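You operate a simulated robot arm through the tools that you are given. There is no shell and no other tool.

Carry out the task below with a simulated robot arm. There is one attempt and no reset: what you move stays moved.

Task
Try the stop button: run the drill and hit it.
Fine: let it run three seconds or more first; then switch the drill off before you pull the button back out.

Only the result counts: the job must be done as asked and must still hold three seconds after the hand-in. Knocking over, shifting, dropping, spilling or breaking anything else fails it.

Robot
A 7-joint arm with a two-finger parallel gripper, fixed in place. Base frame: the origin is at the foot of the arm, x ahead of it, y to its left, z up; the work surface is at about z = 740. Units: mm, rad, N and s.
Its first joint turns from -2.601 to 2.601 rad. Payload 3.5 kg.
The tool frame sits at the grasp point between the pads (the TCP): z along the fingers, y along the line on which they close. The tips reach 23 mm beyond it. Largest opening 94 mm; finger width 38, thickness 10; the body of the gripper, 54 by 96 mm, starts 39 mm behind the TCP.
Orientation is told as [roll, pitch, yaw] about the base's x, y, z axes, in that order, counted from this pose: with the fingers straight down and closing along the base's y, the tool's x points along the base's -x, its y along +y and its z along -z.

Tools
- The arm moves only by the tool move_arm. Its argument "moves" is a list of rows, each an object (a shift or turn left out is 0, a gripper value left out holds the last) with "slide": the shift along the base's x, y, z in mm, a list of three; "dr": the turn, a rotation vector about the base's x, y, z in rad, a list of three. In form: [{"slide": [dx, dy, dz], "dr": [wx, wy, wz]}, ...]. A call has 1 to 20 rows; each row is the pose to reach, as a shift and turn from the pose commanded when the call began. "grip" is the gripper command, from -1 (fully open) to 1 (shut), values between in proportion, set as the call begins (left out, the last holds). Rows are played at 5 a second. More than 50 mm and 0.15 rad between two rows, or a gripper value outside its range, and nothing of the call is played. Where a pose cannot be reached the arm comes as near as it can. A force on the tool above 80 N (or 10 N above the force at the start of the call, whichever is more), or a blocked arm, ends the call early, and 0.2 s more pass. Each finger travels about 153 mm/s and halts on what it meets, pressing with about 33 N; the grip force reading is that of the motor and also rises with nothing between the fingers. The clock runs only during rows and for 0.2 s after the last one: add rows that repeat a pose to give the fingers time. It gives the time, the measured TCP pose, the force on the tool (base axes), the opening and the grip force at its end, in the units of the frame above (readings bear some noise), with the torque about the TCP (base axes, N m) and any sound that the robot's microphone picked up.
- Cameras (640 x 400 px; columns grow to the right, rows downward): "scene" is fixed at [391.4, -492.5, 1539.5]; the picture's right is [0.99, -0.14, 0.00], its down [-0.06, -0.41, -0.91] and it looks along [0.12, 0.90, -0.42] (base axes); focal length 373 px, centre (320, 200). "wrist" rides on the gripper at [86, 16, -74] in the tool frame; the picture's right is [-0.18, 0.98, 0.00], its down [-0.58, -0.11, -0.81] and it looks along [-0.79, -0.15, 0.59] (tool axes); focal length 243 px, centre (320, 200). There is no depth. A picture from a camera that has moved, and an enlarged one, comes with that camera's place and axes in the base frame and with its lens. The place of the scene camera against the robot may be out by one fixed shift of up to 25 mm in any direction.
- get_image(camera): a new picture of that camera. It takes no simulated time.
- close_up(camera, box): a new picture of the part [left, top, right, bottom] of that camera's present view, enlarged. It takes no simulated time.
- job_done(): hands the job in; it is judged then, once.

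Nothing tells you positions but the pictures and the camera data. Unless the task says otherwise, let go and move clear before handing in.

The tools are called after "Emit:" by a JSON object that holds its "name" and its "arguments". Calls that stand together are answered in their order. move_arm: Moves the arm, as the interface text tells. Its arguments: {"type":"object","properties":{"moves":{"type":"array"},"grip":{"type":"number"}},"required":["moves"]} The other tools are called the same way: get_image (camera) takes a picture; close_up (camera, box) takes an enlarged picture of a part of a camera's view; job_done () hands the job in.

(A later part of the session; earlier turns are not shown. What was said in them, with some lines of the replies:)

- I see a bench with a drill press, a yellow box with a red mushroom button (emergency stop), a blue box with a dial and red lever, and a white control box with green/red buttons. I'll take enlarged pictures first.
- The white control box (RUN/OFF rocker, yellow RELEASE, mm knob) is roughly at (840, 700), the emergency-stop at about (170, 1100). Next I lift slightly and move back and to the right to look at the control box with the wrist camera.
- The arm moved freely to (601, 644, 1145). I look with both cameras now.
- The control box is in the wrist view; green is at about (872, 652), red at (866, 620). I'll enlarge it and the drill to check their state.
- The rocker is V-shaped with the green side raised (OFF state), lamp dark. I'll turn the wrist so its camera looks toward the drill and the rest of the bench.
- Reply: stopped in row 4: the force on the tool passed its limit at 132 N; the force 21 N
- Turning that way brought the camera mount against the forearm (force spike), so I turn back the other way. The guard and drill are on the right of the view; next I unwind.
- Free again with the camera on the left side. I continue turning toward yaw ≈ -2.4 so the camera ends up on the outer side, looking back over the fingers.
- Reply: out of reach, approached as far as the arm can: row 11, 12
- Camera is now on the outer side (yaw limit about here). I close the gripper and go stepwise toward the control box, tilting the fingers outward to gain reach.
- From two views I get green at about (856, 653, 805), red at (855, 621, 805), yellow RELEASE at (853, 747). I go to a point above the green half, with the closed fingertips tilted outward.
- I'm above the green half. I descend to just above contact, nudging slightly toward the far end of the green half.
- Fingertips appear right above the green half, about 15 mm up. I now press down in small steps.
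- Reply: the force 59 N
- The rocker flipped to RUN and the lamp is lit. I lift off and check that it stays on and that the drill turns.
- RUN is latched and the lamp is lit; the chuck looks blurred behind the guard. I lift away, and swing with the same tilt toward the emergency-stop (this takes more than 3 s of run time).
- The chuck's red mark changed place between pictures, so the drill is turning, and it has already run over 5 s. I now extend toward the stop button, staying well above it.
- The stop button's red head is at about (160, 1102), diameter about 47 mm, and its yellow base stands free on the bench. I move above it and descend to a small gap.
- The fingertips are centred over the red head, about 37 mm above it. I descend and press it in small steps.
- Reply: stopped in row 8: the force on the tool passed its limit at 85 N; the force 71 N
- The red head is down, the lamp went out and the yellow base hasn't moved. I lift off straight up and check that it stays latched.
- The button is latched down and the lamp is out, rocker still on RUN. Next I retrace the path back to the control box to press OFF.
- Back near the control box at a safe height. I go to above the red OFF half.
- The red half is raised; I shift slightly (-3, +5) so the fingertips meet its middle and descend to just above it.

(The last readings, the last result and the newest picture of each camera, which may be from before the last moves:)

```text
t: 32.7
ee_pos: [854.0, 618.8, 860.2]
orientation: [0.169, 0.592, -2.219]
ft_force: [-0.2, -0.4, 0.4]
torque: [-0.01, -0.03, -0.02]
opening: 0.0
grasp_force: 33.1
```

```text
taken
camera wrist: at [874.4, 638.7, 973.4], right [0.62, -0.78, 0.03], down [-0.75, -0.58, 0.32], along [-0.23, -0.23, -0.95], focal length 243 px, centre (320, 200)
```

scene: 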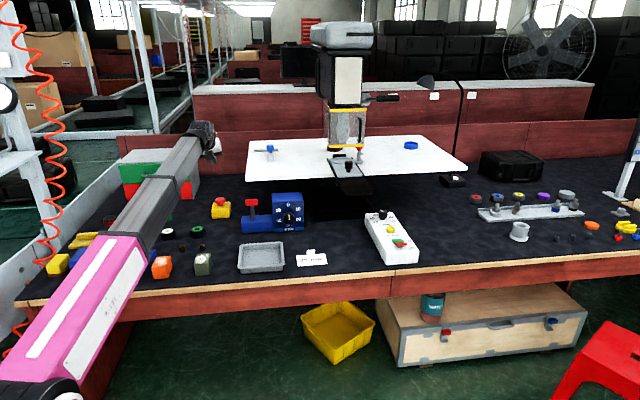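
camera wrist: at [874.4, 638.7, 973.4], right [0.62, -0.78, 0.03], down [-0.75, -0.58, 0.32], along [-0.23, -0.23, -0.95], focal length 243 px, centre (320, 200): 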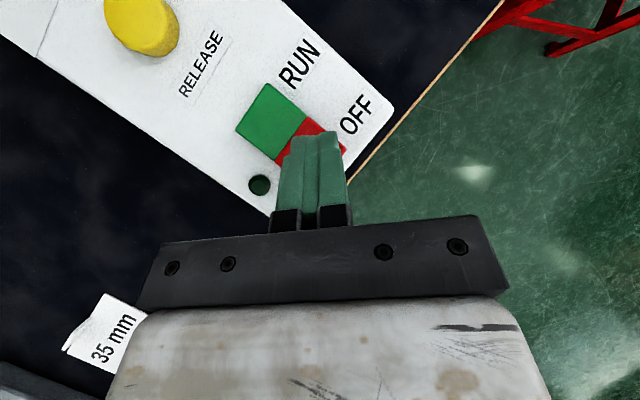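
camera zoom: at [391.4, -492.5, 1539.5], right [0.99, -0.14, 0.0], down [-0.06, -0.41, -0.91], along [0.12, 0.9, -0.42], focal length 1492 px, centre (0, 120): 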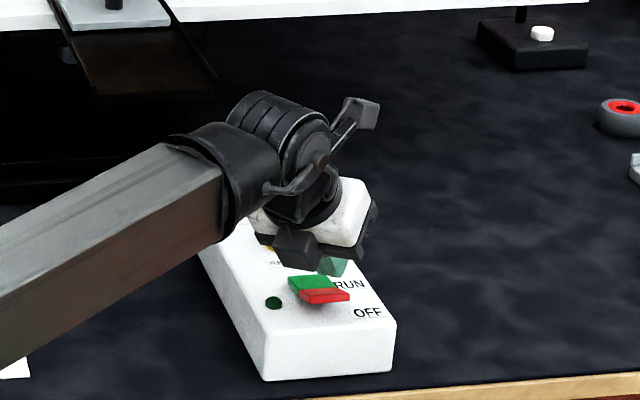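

Fingertips sit over the middle of the red half. I press OFF in small steps, shifting 3 mm toward the far end.

Emit:
{"name": "move_arm", "arguments": {"moves": [{"slide": [1, -3, -6]}, {"slide": [1, -3, -11]}, {"slide": [1, -3, -15]}, {"slide": [1, -3, -19]}, {"slide": [1, -3, -22]}, {"slide": [1, -3, -25]}, {"slide": [1, -3, -28]}]}}

Emit:
{"name": "close_up", "arguments": {"camera": "scene", "box": [350, 170, 450, 270]}}

Emit:
{"name": "get_image", "arguments": {"camera": "wrist"}}

```text
t: 34.3
ee_pos: [855.0, 615.2, 834.9]
orientation: [0.172, 0.597, -2.218]
ft_force: [-1.5, 2.3, 24.3]
torque: [0.11, 0.18, -0.04]
opening: 0.2
grasp_force: 32.9
```

```text
4.00 times, centred on (400, 220) of scene
camera zoom: at [391.4, -492.5, 1539.5], right [0.99, -0.14, 0.0], down [-0.06, -0.41, -0.91], along [0.12, 0.9, -0.42], focal length 1492 px, centre (0, 120)
```

zoom: 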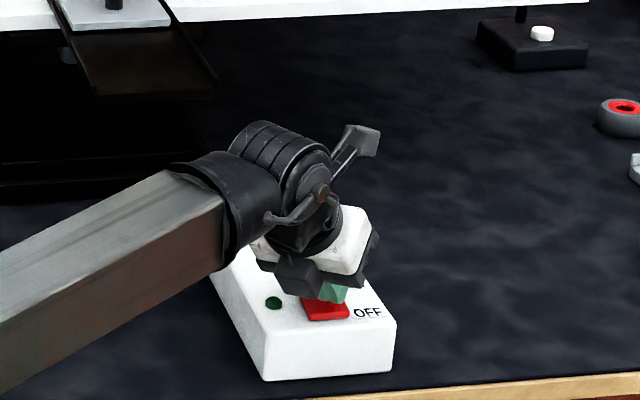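

```text
taken
camera wrist: at [876.4, 635.4, 948.3], right [0.62, -0.78, 0.03], down [-0.75, -0.58, 0.32], along [-0.23, -0.22, -0.95], focal length 243 px, centre (320, 200)
```

wrist: 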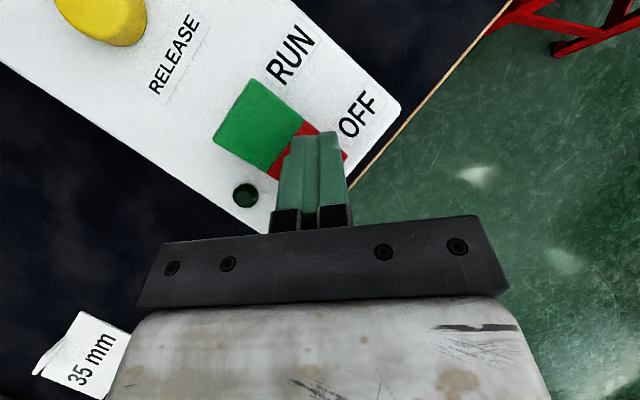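

The red half now looks down. I press a few millimetres more to be sure it is fully over, then lift off.

Emit:
{"name": "move_arm", "arguments": {"moves": [{"slide": [0, 0, -3]}, {"slide": [0, 0, -6]}, {"slide": [0, 0, -6]}, {"slide": [0, 0, 10]}, {"slide": [-5, -3, 40]}, {"slide": [-15, -8, 80]}, {"slide": [-30, -15, 115]}, {"slide": [-30, -15, 115]}]}}

Emit:
{"name": "close_up", "arguments": {"camera": "scene", "box": [340, 190, 440, 270]}}

Emit:
{"name": "get_image", "arguments": {"camera": "wrist"}}

Emit:
{"name": "close_up", "arguments": {"camera": "scene", "box": [160, 150, 280, 240]}}

Emit:
{"name": "close_up", "arguments": {"camera": "scene", "box": [300, 100, 400, 190]}}

```text
t: 35.0
ee_pos: [855.4, 615.0, 836.3]
orientation: [0.173, 0.609, -2.216]
ft_force: [-11.9, -7.3, 28.7]
torque: [-0.15, 0.45, 0.07]
opening: 0.1
grasp_force: 33.5
stopped in row 3: the force on the tool passed its limit at 83 N (the readings are from after the stop); the commanded pose is now the measured one
```

```text
5.00 times, centred on (390, 230) of scene
camera zoom: at [391.4, -492.5, 1539.5], right [0.99, -0.14, 0.0], down [-0.06, -0.41, -0.91], along [0.12, 0.9, -0.42], focal length 1865 px, centre (-30, 50)
```

zoom: 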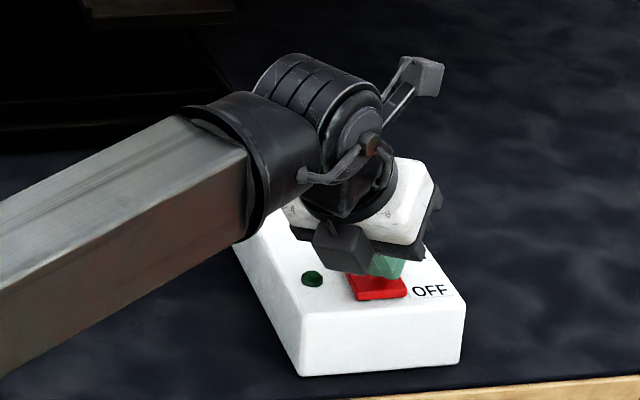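

```text
taken
camera wrist: at [875.2, 634.3, 948.5], right [0.62, -0.78, 0.03], down [-0.75, -0.59, 0.3], along [-0.22, -0.22, -0.95], focal length 243 px, centre (320, 200)
```

wrist: 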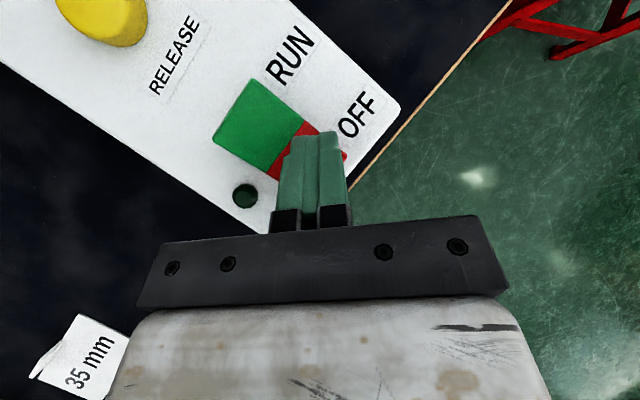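

```text
4.44 times, centred on (220, 195) of scene
camera zoom: at [391.4, -492.5, 1539.5], right [0.99, -0.14, 0.0], down [-0.06, -0.41, -0.91], along [0.12, 0.9, -0.42], focal length 1658 px, centre (764, 222)
```

zoom: 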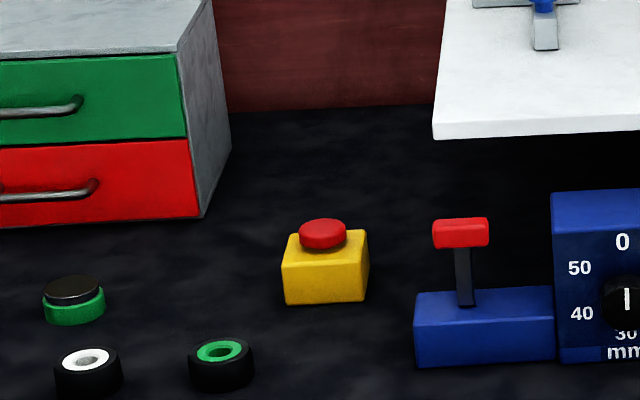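

```text
4.44 times, centred on (350, 145) of scene
camera zoom: at [391.4, -492.5, 1539.5], right [0.99, -0.14, 0.0], down [-0.06, -0.41, -0.91], along [0.12, 0.9, -0.42], focal length 1658 px, centre (187, 444)
```

zoom: 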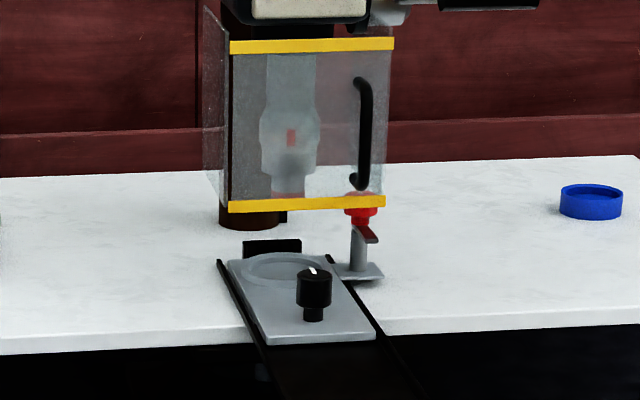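

The rocker bottomed out on OFF and the chuck mark hasn't moved, so the drill is stopped. I lift off now.

Emit:
{"name": "move_arm", "arguments": {"moves": [{"slide": [0, 0, 10]}, {"slide": [-5, -3, 40]}, {"slide": [-15, -8, 80]}, {"slide": [-30, -15, 115]}, {"slide": [-30, -15, 115]}]}}

Emit:
{"name": "close_up", "arguments": {"camera": "scene", "box": [340, 190, 440, 270]}}

Emit:
{"name": "get_image", "arguments": {"camera": "wrist"}}

```text
t: 36.2
ee_pos: [827.1, 598.8, 949.7]
orientation: [0.173, 0.603, -2.22]
ft_force: [0.0, 0.9, -1.3]
torque: [0.0, -0.02, -0.01]
opening: 0.0
grasp_force: 32.8
```

```text
5.00 times, centred on (390, 230) of scene
camera zoom: at [391.4, -492.5, 1539.5], right [0.99, -0.14, 0.0], down [-0.06, -0.41, -0.91], along [0.12, 0.9, -0.42], focal length 1865 px, centre (-30, 50)
```

zoom: 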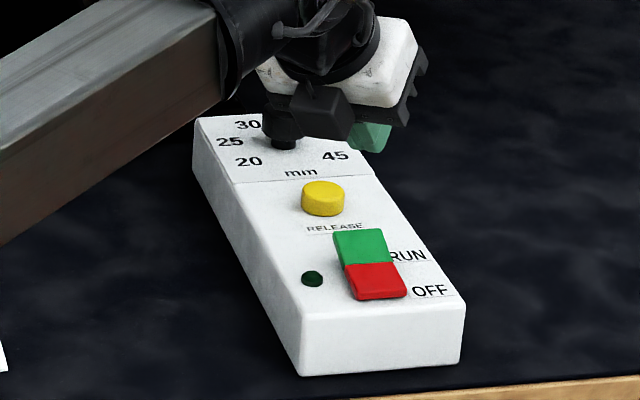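

```text
taken
camera wrist: at [846.8, 619.4, 1061.8], right [0.62, -0.78, 0.03], down [-0.75, -0.59, 0.31], along [-0.22, -0.22, -0.95], focal length 243 px, centre (320, 200)
```

wrist: 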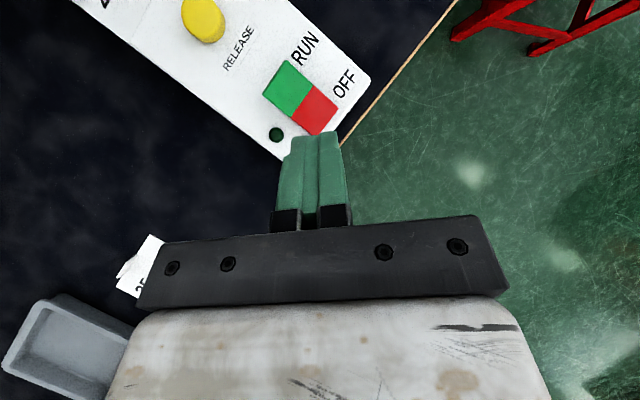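

Rocker is back on OFF exactly as at the start, lamp dark. I swing back to the stop button to pull it out, adjusting yaw on the way.

Emit:
{"name": "move_arm", "arguments": {"moves": [{"slide": [-33, 1, 35]}, {"slide": [-66, 2, 70]}, {"slide": [-99, 3, 105]}, {"slide": [-132, 4, 140]}, {"slide": [-165, 4, 175]}, {"slide": [-205, 26, 175], "dr": [0, 0, 0.0535]}, {"slide": [-245, 47, 175], "dr": [0, 0, 0.107]}, {"slide": [-285, 69, 175], "dr": [0, 0, 0.16]}, {"slide": [-325, 91, 175], "dr": [0, 0, 0.214]}, {"slide": [-365, 113, 175], "dr": [0, 0, 0.268]}, {"slide": [-405, 134, 175], "dr": [0, 0, 0.321]}, {"slide": [-445, 156, 175], "dr": [0, 0, 0.375]}, {"slide": [-485, 178, 175], "dr": [0, 0, 0.428]}, {"slide": [-525, 199, 175], "dr": [0, 0, 0.482]}, {"slide": [-565, 221, 175], "dr": [0, 0, 0.535]}, {"slide": [-605, 243, 175], "dr": [0, 0, 0.589]}, {"slide": [-645, 265, 175], "dr": [0, 0, 0.642]}, {"slide": [-684, 286, 175], "dr": [0, 0, 0.696]}, {"slide": [-684, 286, 175], "dr": [0, 0, 0.696]}]}}

```text
t: 40.2
ee_pos: [142.1, 888.9, 1125.1]
orientation: [0.172, 0.605, -1.52]
ft_force: [0.1, 0.1, 0.1]
torque: [0.01, 0.01, -0.01]
opening: 0.2
grasp_force: 33.0
```

Now I level the closing direction (rotate about the tool's x axis), open the gripper, and extend toward the button, still high above it.

Emit:
{"name": "move_arm", "arguments": {"moves": [{"slide": [5, 30, 0], "dr": [-0.0018, 0.0354, 0.0244]}, {"slide": [10, 60, -10], "dr": [-0.0036, 0.0708, 0.0488]}, {"slide": [15, 95, -30], "dr": [-0.0054, 0.1061, 0.0731]}, {"slide": [18, 125, -60], "dr": [-0.0072, 0.1415, 0.0975]}, {"slide": [18, 140, -95], "dr": [-0.0072, 0.1415, 0.0975]}, {"slide": [18, 140, -95], "dr": [-0.0072, 0.1415, 0.0975]}], "grip": -1}}

Emit:
{"name": "get_image", "arguments": {"camera": "wrist"}}

Emit:
{"name": "get_image", "arguments": {"camera": "scene"}}

```text
t: 41.6
ee_pos: [161.4, 1025.3, 1026.9]
orientation: [-0.001, 0.604, -1.521]
ft_force: [0.5, 0.2, 1.0]
torque: [0.02, 0.01, 0.01]
opening: 94.2
grasp_force: 0.1
```

```text
taken
camera wrist: at [177.4, 1055.6, 1138.0], right [0.99, -0.1, -0.1], down [-0.06, -0.94, 0.33], along [-0.13, -0.32, -0.94], focal length 243 px, centre (320, 200)
```

wrist: 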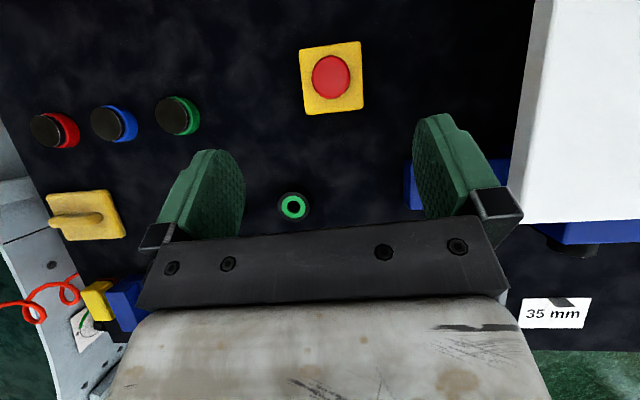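

```text
taken
```

scene: 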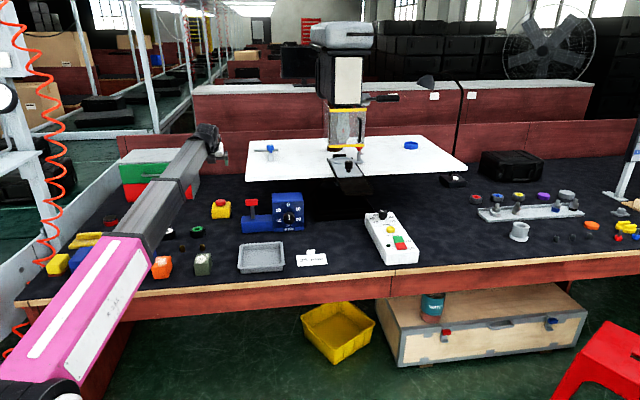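

The stop button head is at about (161, 1099.5), gripper level and open. I move to above it and take a closer look for centring.

Emit:
{"name": "move_arm", "arguments": {"moves": [{"slide": [0, 25, -30]}, {"slide": [0, 45, -65]}, {"slide": [0, 60, -100]}, {"slide": [0, 68, -130]}, {"slide": [0, 71, -155]}, {"slide": [0, 71, -155]}]}}

Emit:
{"name": "get_image", "arguments": {"camera": "wrist"}}

Emit:
{"name": "close_up", "arguments": {"camera": "scene", "box": [160, 150, 280, 240]}}

```text
t: 43.0
ee_pos: [163.6, 1098.0, 871.7]
orientation: [-0.001, 0.604, -1.522]
ft_force: [-0.4, -0.5, 0.2]
torque: [0.01, -0.03, -0.01]
opening: 94.1
grasp_force: 0.2
```

```text
taken
camera wrist: at [178.6, 1127.0, 982.9], right [0.99, -0.1, -0.1], down [-0.06, -0.94, 0.33], along [-0.13, -0.32, -0.94], focal length 243 px, centre (320, 200)
```

wrist: 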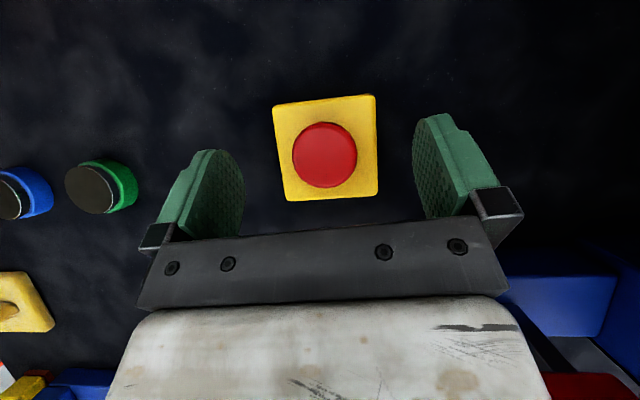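

```text
4.44 times, centred on (220, 195) of scene
camera zoom: at [391.4, -492.5, 1539.5], right [0.99, -0.14, 0.0], down [-0.06, -0.41, -0.91], along [0.12, 0.9, -0.42], focal length 1658 px, centre (764, 222)
```

zoom: 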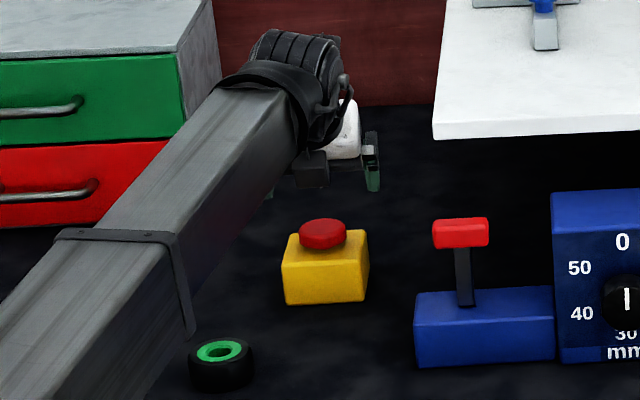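

Head centre is at (161, 1100.8); I need a 2.5 mm shift in -x. I descend most of the way with that correction and check again.

Emit:
{"name": "move_arm", "arguments": {"moves": [{"slide": [-2.5, 0, -12]}, {"slide": [-2.5, 0, -24]}, {"slide": [-2.5, 0, -34]}, {"slide": [-2.5, 0, -34]}, {"slide": [-2.5, 0, -34]}]}}

Emit:
{"name": "get_image", "arguments": {"camera": "wrist"}}

Emit:
{"name": "close_up", "arguments": {"camera": "scene", "box": [180, 170, 260, 220]}}

```text
t: 44.2
ee_pos: [159.2, 1097.6, 838.7]
orientation: [-0.001, 0.605, -1.523]
ft_force: [0.6, -0.5, 0.1]
torque: [0.0, -0.05, 0.0]
opening: 93.9
grasp_force: 0.0
```

```text
taken
camera wrist: at [174.1, 1126.5, 949.9], right [0.99, -0.1, -0.1], down [-0.06, -0.94, 0.33], along [-0.13, -0.32, -0.94], focal length 243 px, centre (320, 200)
```

wrist: 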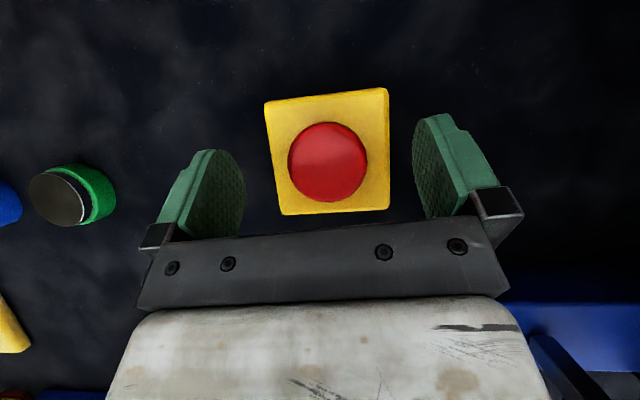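

```text
8.00 times, centred on (220, 195) of scene
camera zoom: at [391.4, -492.5, 1539.5], right [0.99, -0.14, 0.0], down [-0.06, -0.41, -0.91], along [0.12, 0.9, -0.42], focal length 2984 px, centre (1120, 240)
```

zoom: 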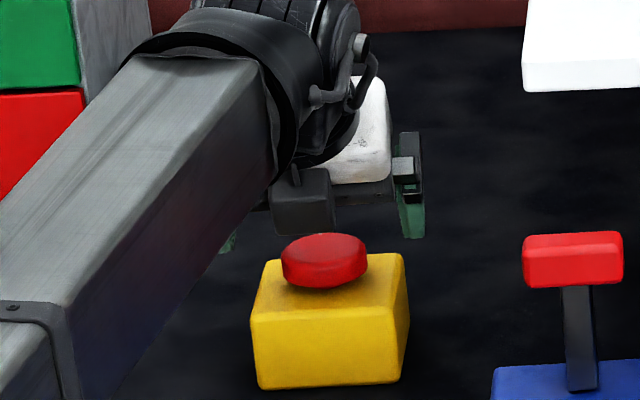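

Head now reads (161.5, 1101.2) with the TCP at x = 159.2, so I shift +2.3 in x and descend to z ≈ 821, then verify before closing.

Emit:
{"name": "move_arm", "arguments": {"moves": [{"slide": [1.2, 0, -5]}, {"slide": [2.3, 0.5, -10]}, {"slide": [2.3, 0.5, -15]}, {"slide": [2.3, 0.5, -18]}, {"slide": [2.3, 0.5, -18]}, {"slide": [2.3, 0.5, -18]}, {"slide": [2.3, 0.5, -18]}]}}

Emit:
{"name": "get_image", "arguments": {"camera": "wrist"}}

Emit:
{"name": "close_up", "arguments": {"camera": "scene", "box": [180, 170, 260, 220]}}

```text
t: 45.8
ee_pos: [160.6, 1098.2, 820.0]
orientation: [0.0, 0.603, -1.523]
ft_force: [0.3, -0.1, 0.3]
torque: [-0.01, -0.03, 0.02]
opening: 94.0
grasp_force: 0.1
```

```text
taken
camera wrist: at [176.5, 1127.5, 931.8], right [0.99, -0.1, -0.1], down [-0.06, -0.94, 0.33], along [-0.13, -0.32, -0.94], focal length 243 px, centre (320, 200)
```

wrist: 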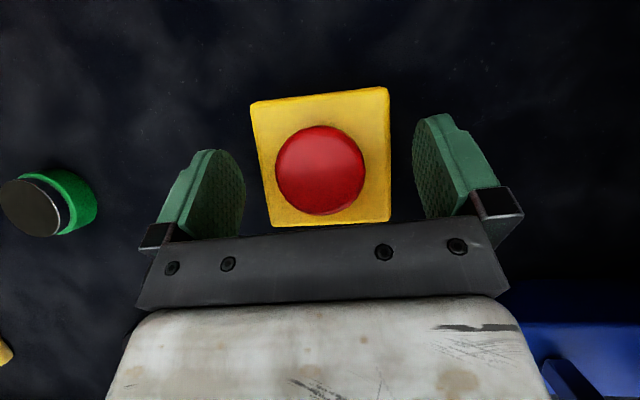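

```text
8.00 times, centred on (220, 195) of scene
camera zoom: at [391.4, -492.5, 1539.5], right [0.99, -0.14, 0.0], down [-0.06, -0.41, -0.91], along [0.12, 0.9, -0.42], focal length 2984 px, centre (1120, 240)
```

zoom: 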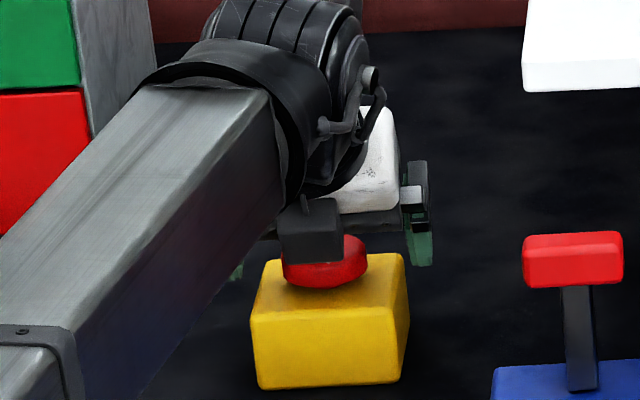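

The head is centred between the pads (within about half a millimetre). I close to about 50 mm first to check clearance on both sides.

Emit:
{"name": "move_arm", "arguments": {"moves": [{}, {}, {}], "grip": -0.1}}

Emit:
{"name": "get_image", "arguments": {"camera": "wrist"}}

```text
t: 46.6
ee_pos: [162.3, 1098.3, 821.0]
orientation: [-0.001, 0.604, -1.523]
ft_force: [-0.3, 0.9, 0.0]
torque: [0.03, -0.06, -0.01]
opening: 51.8
grasp_force: 0.0
```

```text
taken
camera wrist: at [176.5, 1127.5, 931.8], right [0.99, -0.1, -0.1], down [-0.06, -0.94, 0.33], along [-0.13, -0.32, -0.94], focal length 243 px, centre (320, 200)
```

wrist: 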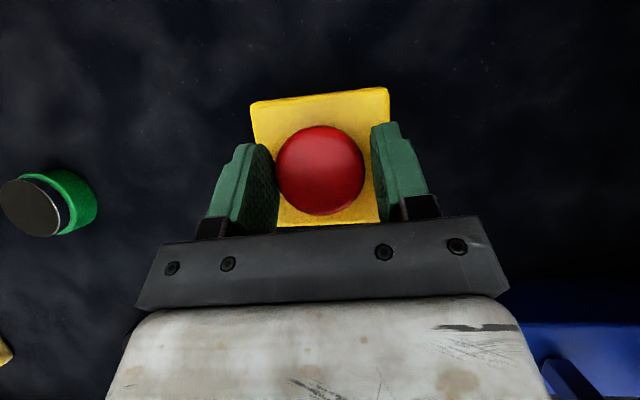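

Both pads straddle the head with small even gaps. I close fully on it.

Emit:
{"name": "move_arm", "arguments": {"moves": [{}, {}, {}], "grip": 1}}

Emit:
{"name": "get_image", "arguments": {"camera": "wrist"}}

Emit:
{"name": "close_up", "arguments": {"camera": "scene", "box": [180, 170, 260, 220]}}

```text
t: 47.4
ee_pos: [160.4, 1098.9, 820.8]
orientation: [0.002, 0.603, -1.52]
ft_force: [-13.4, -1.5, -1.1]
torque: [-0.09, 0.2, 0.22]
opening: 46.7
grasp_force: 44.9
```

```text
taken
camera wrist: at [175.2, 1127.5, 931.7], right [0.99, -0.1, -0.11], down [-0.06, -0.94, 0.33], along [-0.13, -0.32, -0.94], focal length 243 px, centre (320, 200)
```

wrist: 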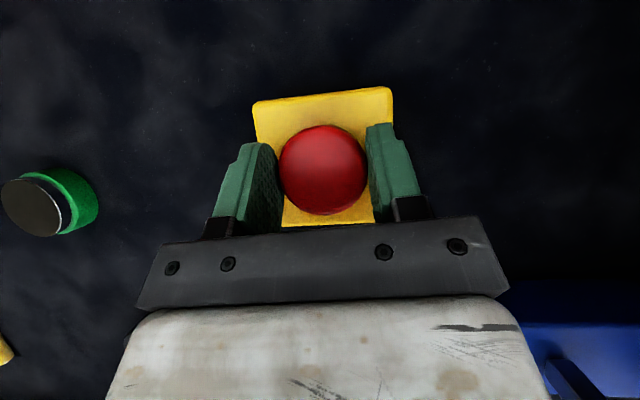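

```text
8.00 times, centred on (220, 195) of scene
camera zoom: at [391.4, -492.5, 1539.5], right [0.99, -0.14, 0.0], down [-0.06, -0.41, -0.91], along [0.12, 0.9, -0.42], focal length 2984 px, centre (1120, 240)
```

zoom: 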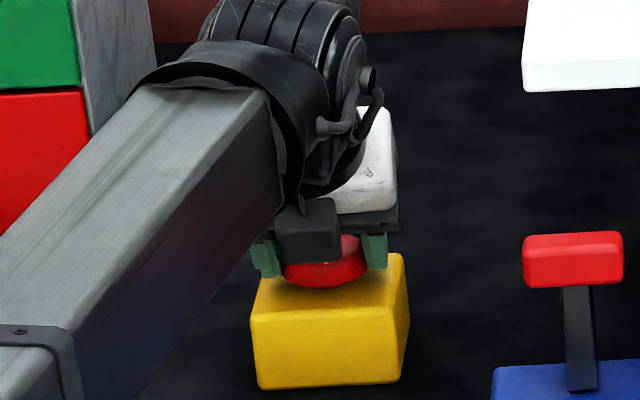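

The head is gripped (46.7 mm), the yellow base unmoved. I pull straight up in small steps, relieving the slight side load.

Emit:
{"name": "move_arm", "arguments": {"moves": [{"slide": [-1, 0, 2]}, {"slide": [-1.2, 0, 4]}, {"slide": [-1.2, 0, 6]}, {"slide": [-1.2, 0, 8]}, {"slide": [-1.2, 0, 10]}, {"slide": [-1.2, 0, 10]}]}}

Emit:
{"name": "get_image", "arguments": {"camera": "wrist"}}

Emit:
{"name": "close_up", "arguments": {"camera": "scene", "box": [180, 170, 260, 220]}}

```text
t: 48.8
ee_pos: [160.1, 1098.9, 829.9]
orientation: [0.002, 0.604, -1.524]
ft_force: [-7.7, 3.8, -3.7]
torque: [0.02, 0.1, 0.09]
opening: 46.7
grasp_force: 44.8
```

```text
taken
camera wrist: at [175.1, 1127.4, 941.9], right [0.99, -0.1, -0.1], down [-0.06, -0.94, 0.33], along [-0.13, -0.32, -0.94], focal length 243 px, centre (320, 200)
```

wrist: 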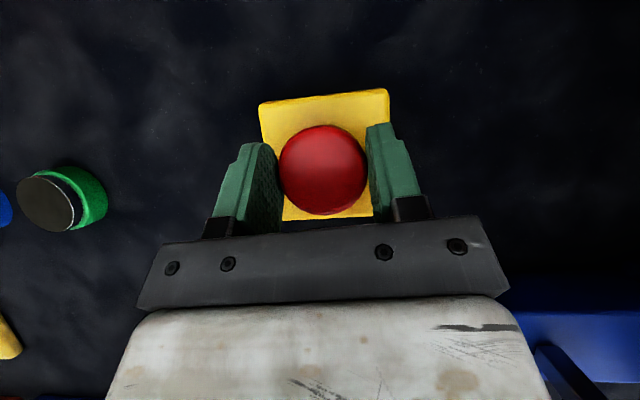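

```text
8.00 times, centred on (220, 195) of scene
camera zoom: at [391.4, -492.5, 1539.5], right [0.99, -0.14, 0.0], down [-0.06, -0.41, -0.91], along [0.12, 0.9, -0.42], focal length 2984 px, centre (1120, 240)
```

zoom: 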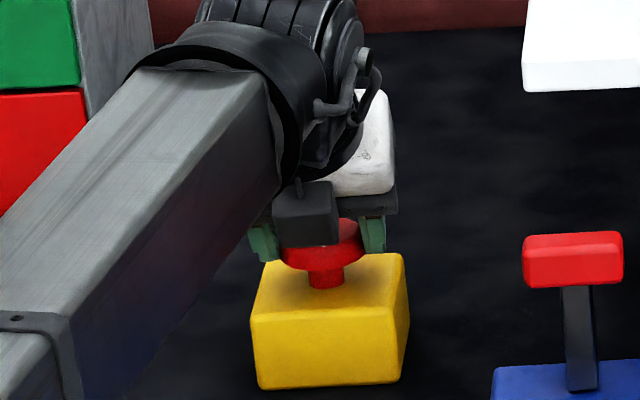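

The head has come up about 9 mm with the gripper and the base stayed put. I compare with the earlier picture before letting go.

Emit:
{"name": "close_up", "arguments": {"camera": "scene", "box": [160, 150, 280, 240]}}

Emit:
{"name": "close_up", "arguments": {"camera": "scene", "box": [340, 190, 440, 270]}}

```text
4.44 times, centred on (220, 195) of scene
camera zoom: at [391.4, -492.5, 1539.5], right [0.99, -0.14, 0.0], down [-0.06, -0.41, -0.91], along [0.12, 0.9, -0.42], focal length 1658 px, centre (764, 222)
```

zoom: 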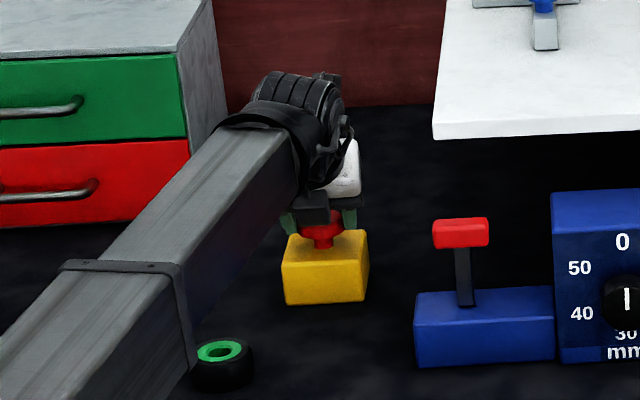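

```text
5.00 times, centred on (390, 230) of scene
camera zoom: at [391.4, -492.5, 1539.5], right [0.99, -0.14, 0.0], down [-0.06, -0.41, -0.91], along [0.12, 0.9, -0.42], focal length 1865 px, centre (-30, 50)
```

zoom: 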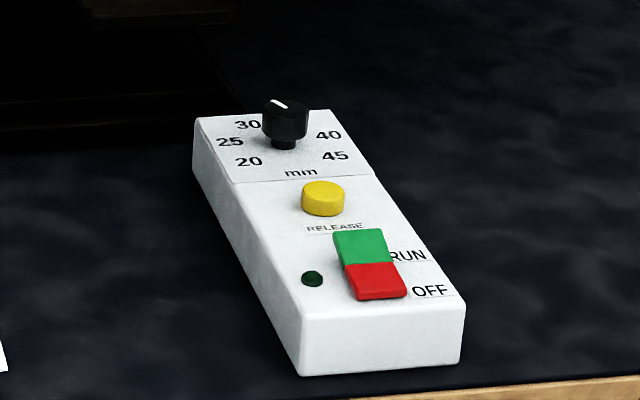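

It looks like the starting position again. I give a tiny further tug of 1.5 mm to confirm it is at its outer stop.

Emit:
{"name": "move_arm", "arguments": {"moves": [{"slide": [0, 0, 1]}, {"slide": [0, 0, 1.5]}, {"slide": [0, 0, 1.5]}]}}

Emit:
{"name": "close_up", "arguments": {"camera": "scene", "box": [180, 170, 260, 220]}}

```text
t: 49.6
ee_pos: [160.3, 1097.9, 831.7]
orientation: [0.001, 0.603, -1.522]
ft_force: [-9.5, -0.2, -14.8]
torque: [0.56, 0.17, 0.06]
opening: 46.8
grasp_force: 45.7
```

```text
8.00 times, centred on (220, 195) of scene
camera zoom: at [391.4, -492.5, 1539.5], right [0.99, -0.14, 0.0], down [-0.06, -0.41, -0.91], along [0.12, 0.9, -0.42], focal length 2984 px, centre (1120, 240)
```

zoom: 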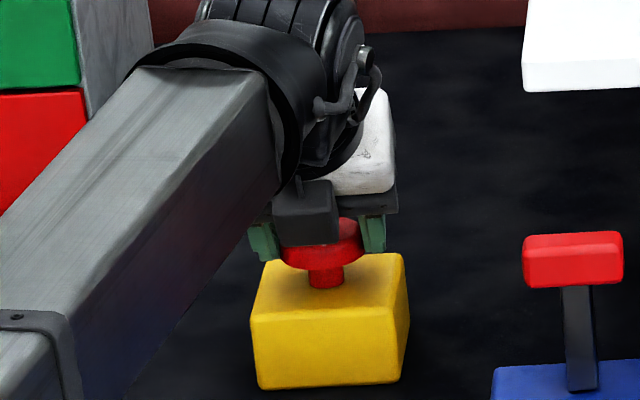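

The upward force rose sharply, so it is fully out at its stop. I relax the pull, open the fingers and move up and away.

Emit:
{"name": "move_arm", "arguments": {"moves": [{"slide": [-0.5, 0, -1]}, {"slide": [-0.8, 0, -1.5]}, {"slide": [-0.8, 0, -1.5]}]}}

Emit:
{"name": "move_arm", "arguments": {"moves": [{}, {}, {}], "grip": -0.5}}

Emit:
{"name": "get_image", "arguments": {"camera": "wrist"}}

```text
t: 50.4
ee_pos: [159.3, 1098.5, 830.4]
orientation: [0.002, 0.606, -1.522]
ft_force: [-2.8, 5.4, 0.1]
torque: [-0.57, -0.03, 0.1]
opening: 46.7
grasp_force: 44.9
```

```text
t: 51.2
ee_pos: [159.6, 1097.0, 831.0]
orientation: [0.0, 0.605, -1.521]
ft_force: [0.3, -0.5, 0.5]
torque: [-0.01, -0.01, -0.03]
opening: 70.5
grasp_force: 0.0
```

```text
taken
camera wrist: at [174.6, 1126.7, 941.4], right [0.99, -0.1, -0.1], down [-0.06, -0.94, 0.33], along [-0.13, -0.32, -0.94], focal length 243 px, centre (320, 200)
```

wrist: 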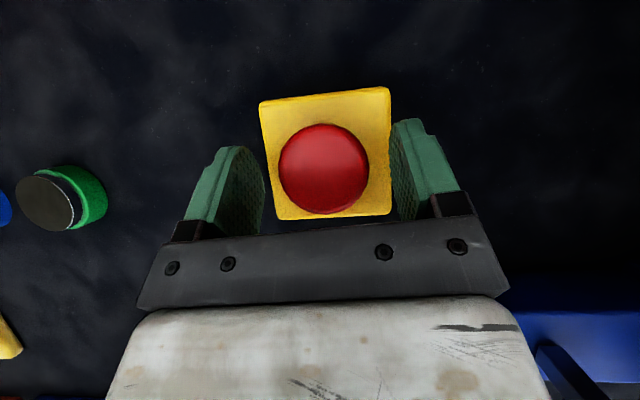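

The fingers are clear of the head on both sides. I rise straight up and retreat.

Emit:
{"name": "move_arm", "arguments": {"moves": [{"slide": [0, 0, 15]}, {"slide": [0, 0, 40]}, {"slide": [0, -5, 75]}, {"slide": [0, -20, 115]}, {"slide": [0, -45, 150]}, {"slide": [0, -75, 185]}, {"slide": [0, -110, 210]}, {"slide": [0, -145, 230]}, {"slide": [0, -145, 230]}]}}

Emit:
{"name": "close_up", "arguments": {"camera": "scene", "box": [160, 150, 280, 240]}}

Emit:
{"name": "get_image", "arguments": {"camera": "scene"}}

Emit:
{"name": "close_up", "arguments": {"camera": "scene", "box": [300, 100, 400, 190]}}

Emit:
{"name": "close_up", "arguments": {"camera": "scene", "box": [340, 190, 440, 270]}}

Emit:
{"name": "get_image", "arguments": {"camera": "wrist"}}

```text
t: 53.2
ee_pos: [158.7, 953.3, 1062.8]
orientation: [0.0, 0.603, -1.522]
ft_force: [0.9, -0.3, -0.1]
torque: [0.0, -0.02, -0.01]
opening: 70.2
grasp_force: 0.2
```

```text
4.44 times, centred on (220, 195) of scene
camera zoom: at [391.4, -492.5, 1539.5], right [0.99, -0.14, 0.0], down [-0.06, -0.41, -0.91], along [0.12, 0.9, -0.42], focal length 1658 px, centre (764, 222)
```

zoom: 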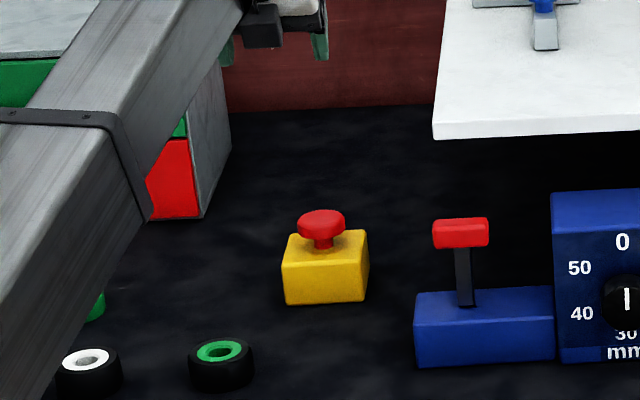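

```text
taken
```

scene: 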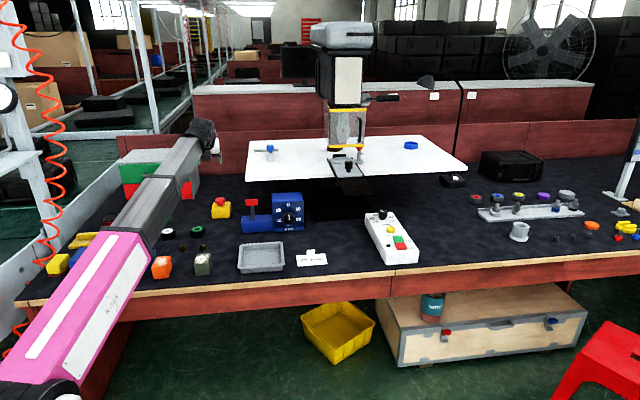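

```text
4.44 times, centred on (350, 145) of scene
camera zoom: at [391.4, -492.5, 1539.5], right [0.99, -0.14, 0.0], down [-0.06, -0.41, -0.91], along [0.12, 0.9, -0.42], focal length 1658 px, centre (187, 444)
```

zoom: 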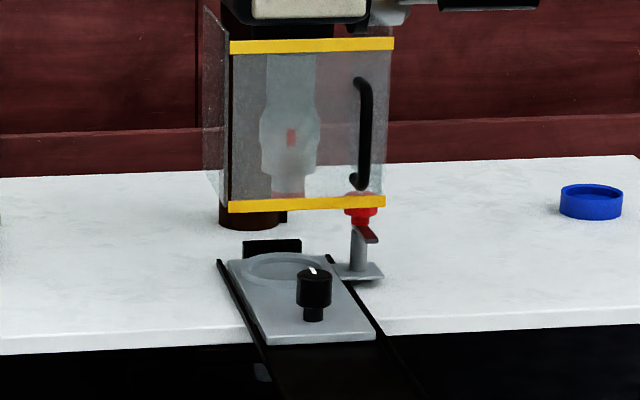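

```text
5.00 times, centred on (390, 230) of scene
camera zoom: at [391.4, -492.5, 1539.5], right [0.99, -0.14, 0.0], down [-0.06, -0.41, -0.91], along [0.12, 0.9, -0.42], focal length 1865 px, centre (-30, 50)
```

zoom: 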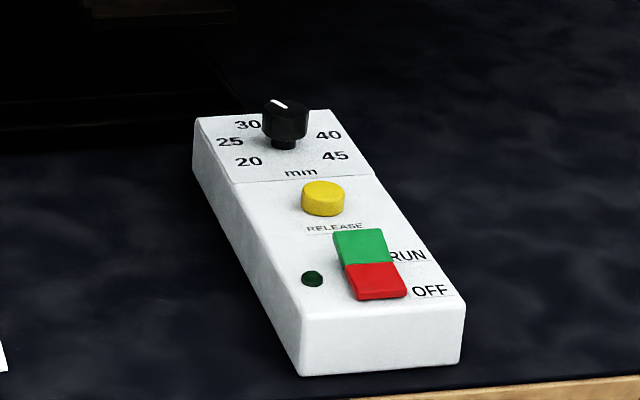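

```text
taken
camera wrist: at [173.9, 982.0, 1174.1], right [0.99, -0.1, -0.1], down [-0.06, -0.94, 0.33], along [-0.13, -0.32, -0.94], focal length 243 px, centre (320, 200)
```

wrist: 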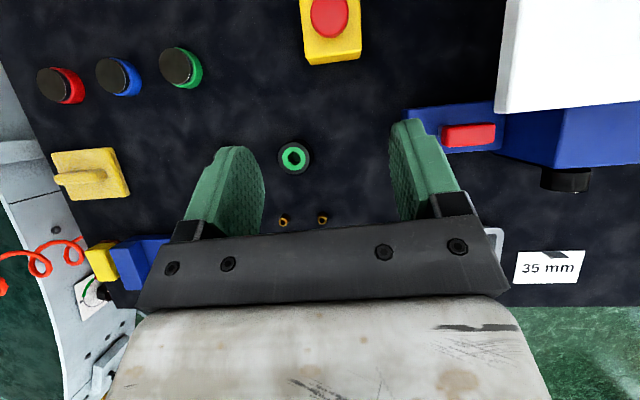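

The stop button is back out as at the start, the rocker is on OFF with the lamp dark, and the chuck is still. Nothing else has moved and the arm is clear, so I hand in.

Emit:
{"name": "job_done", "arguments": {}}

```text
The job is handed in.
```

I tested the stop button as asked, and it worked. The job is handed in; I haven't seen the verdict.

1. **Run:** I pressed RUN. The lamp lit and the chuck turned for about 9 seconds before I touched the stop button.
2. **Stop:** I pressed the red button and it latched down. The lamp went out and the chuck came to rest.
3. **Switch off:** I pressed OFF while the button was still latched.
4. **Reset:** I pulled the button back out until it reached its outer stop. The lamp stayed dark and the chuck stayed still.

The fingers are open and the arm is clear. In the last pictures the stop button's base and the control box were where they started, and nothing else looked moved. Early on, the gripper's camera mount hit the arm's own forearm while I was turning the wrist. I backed it off and saw no lasting effect.
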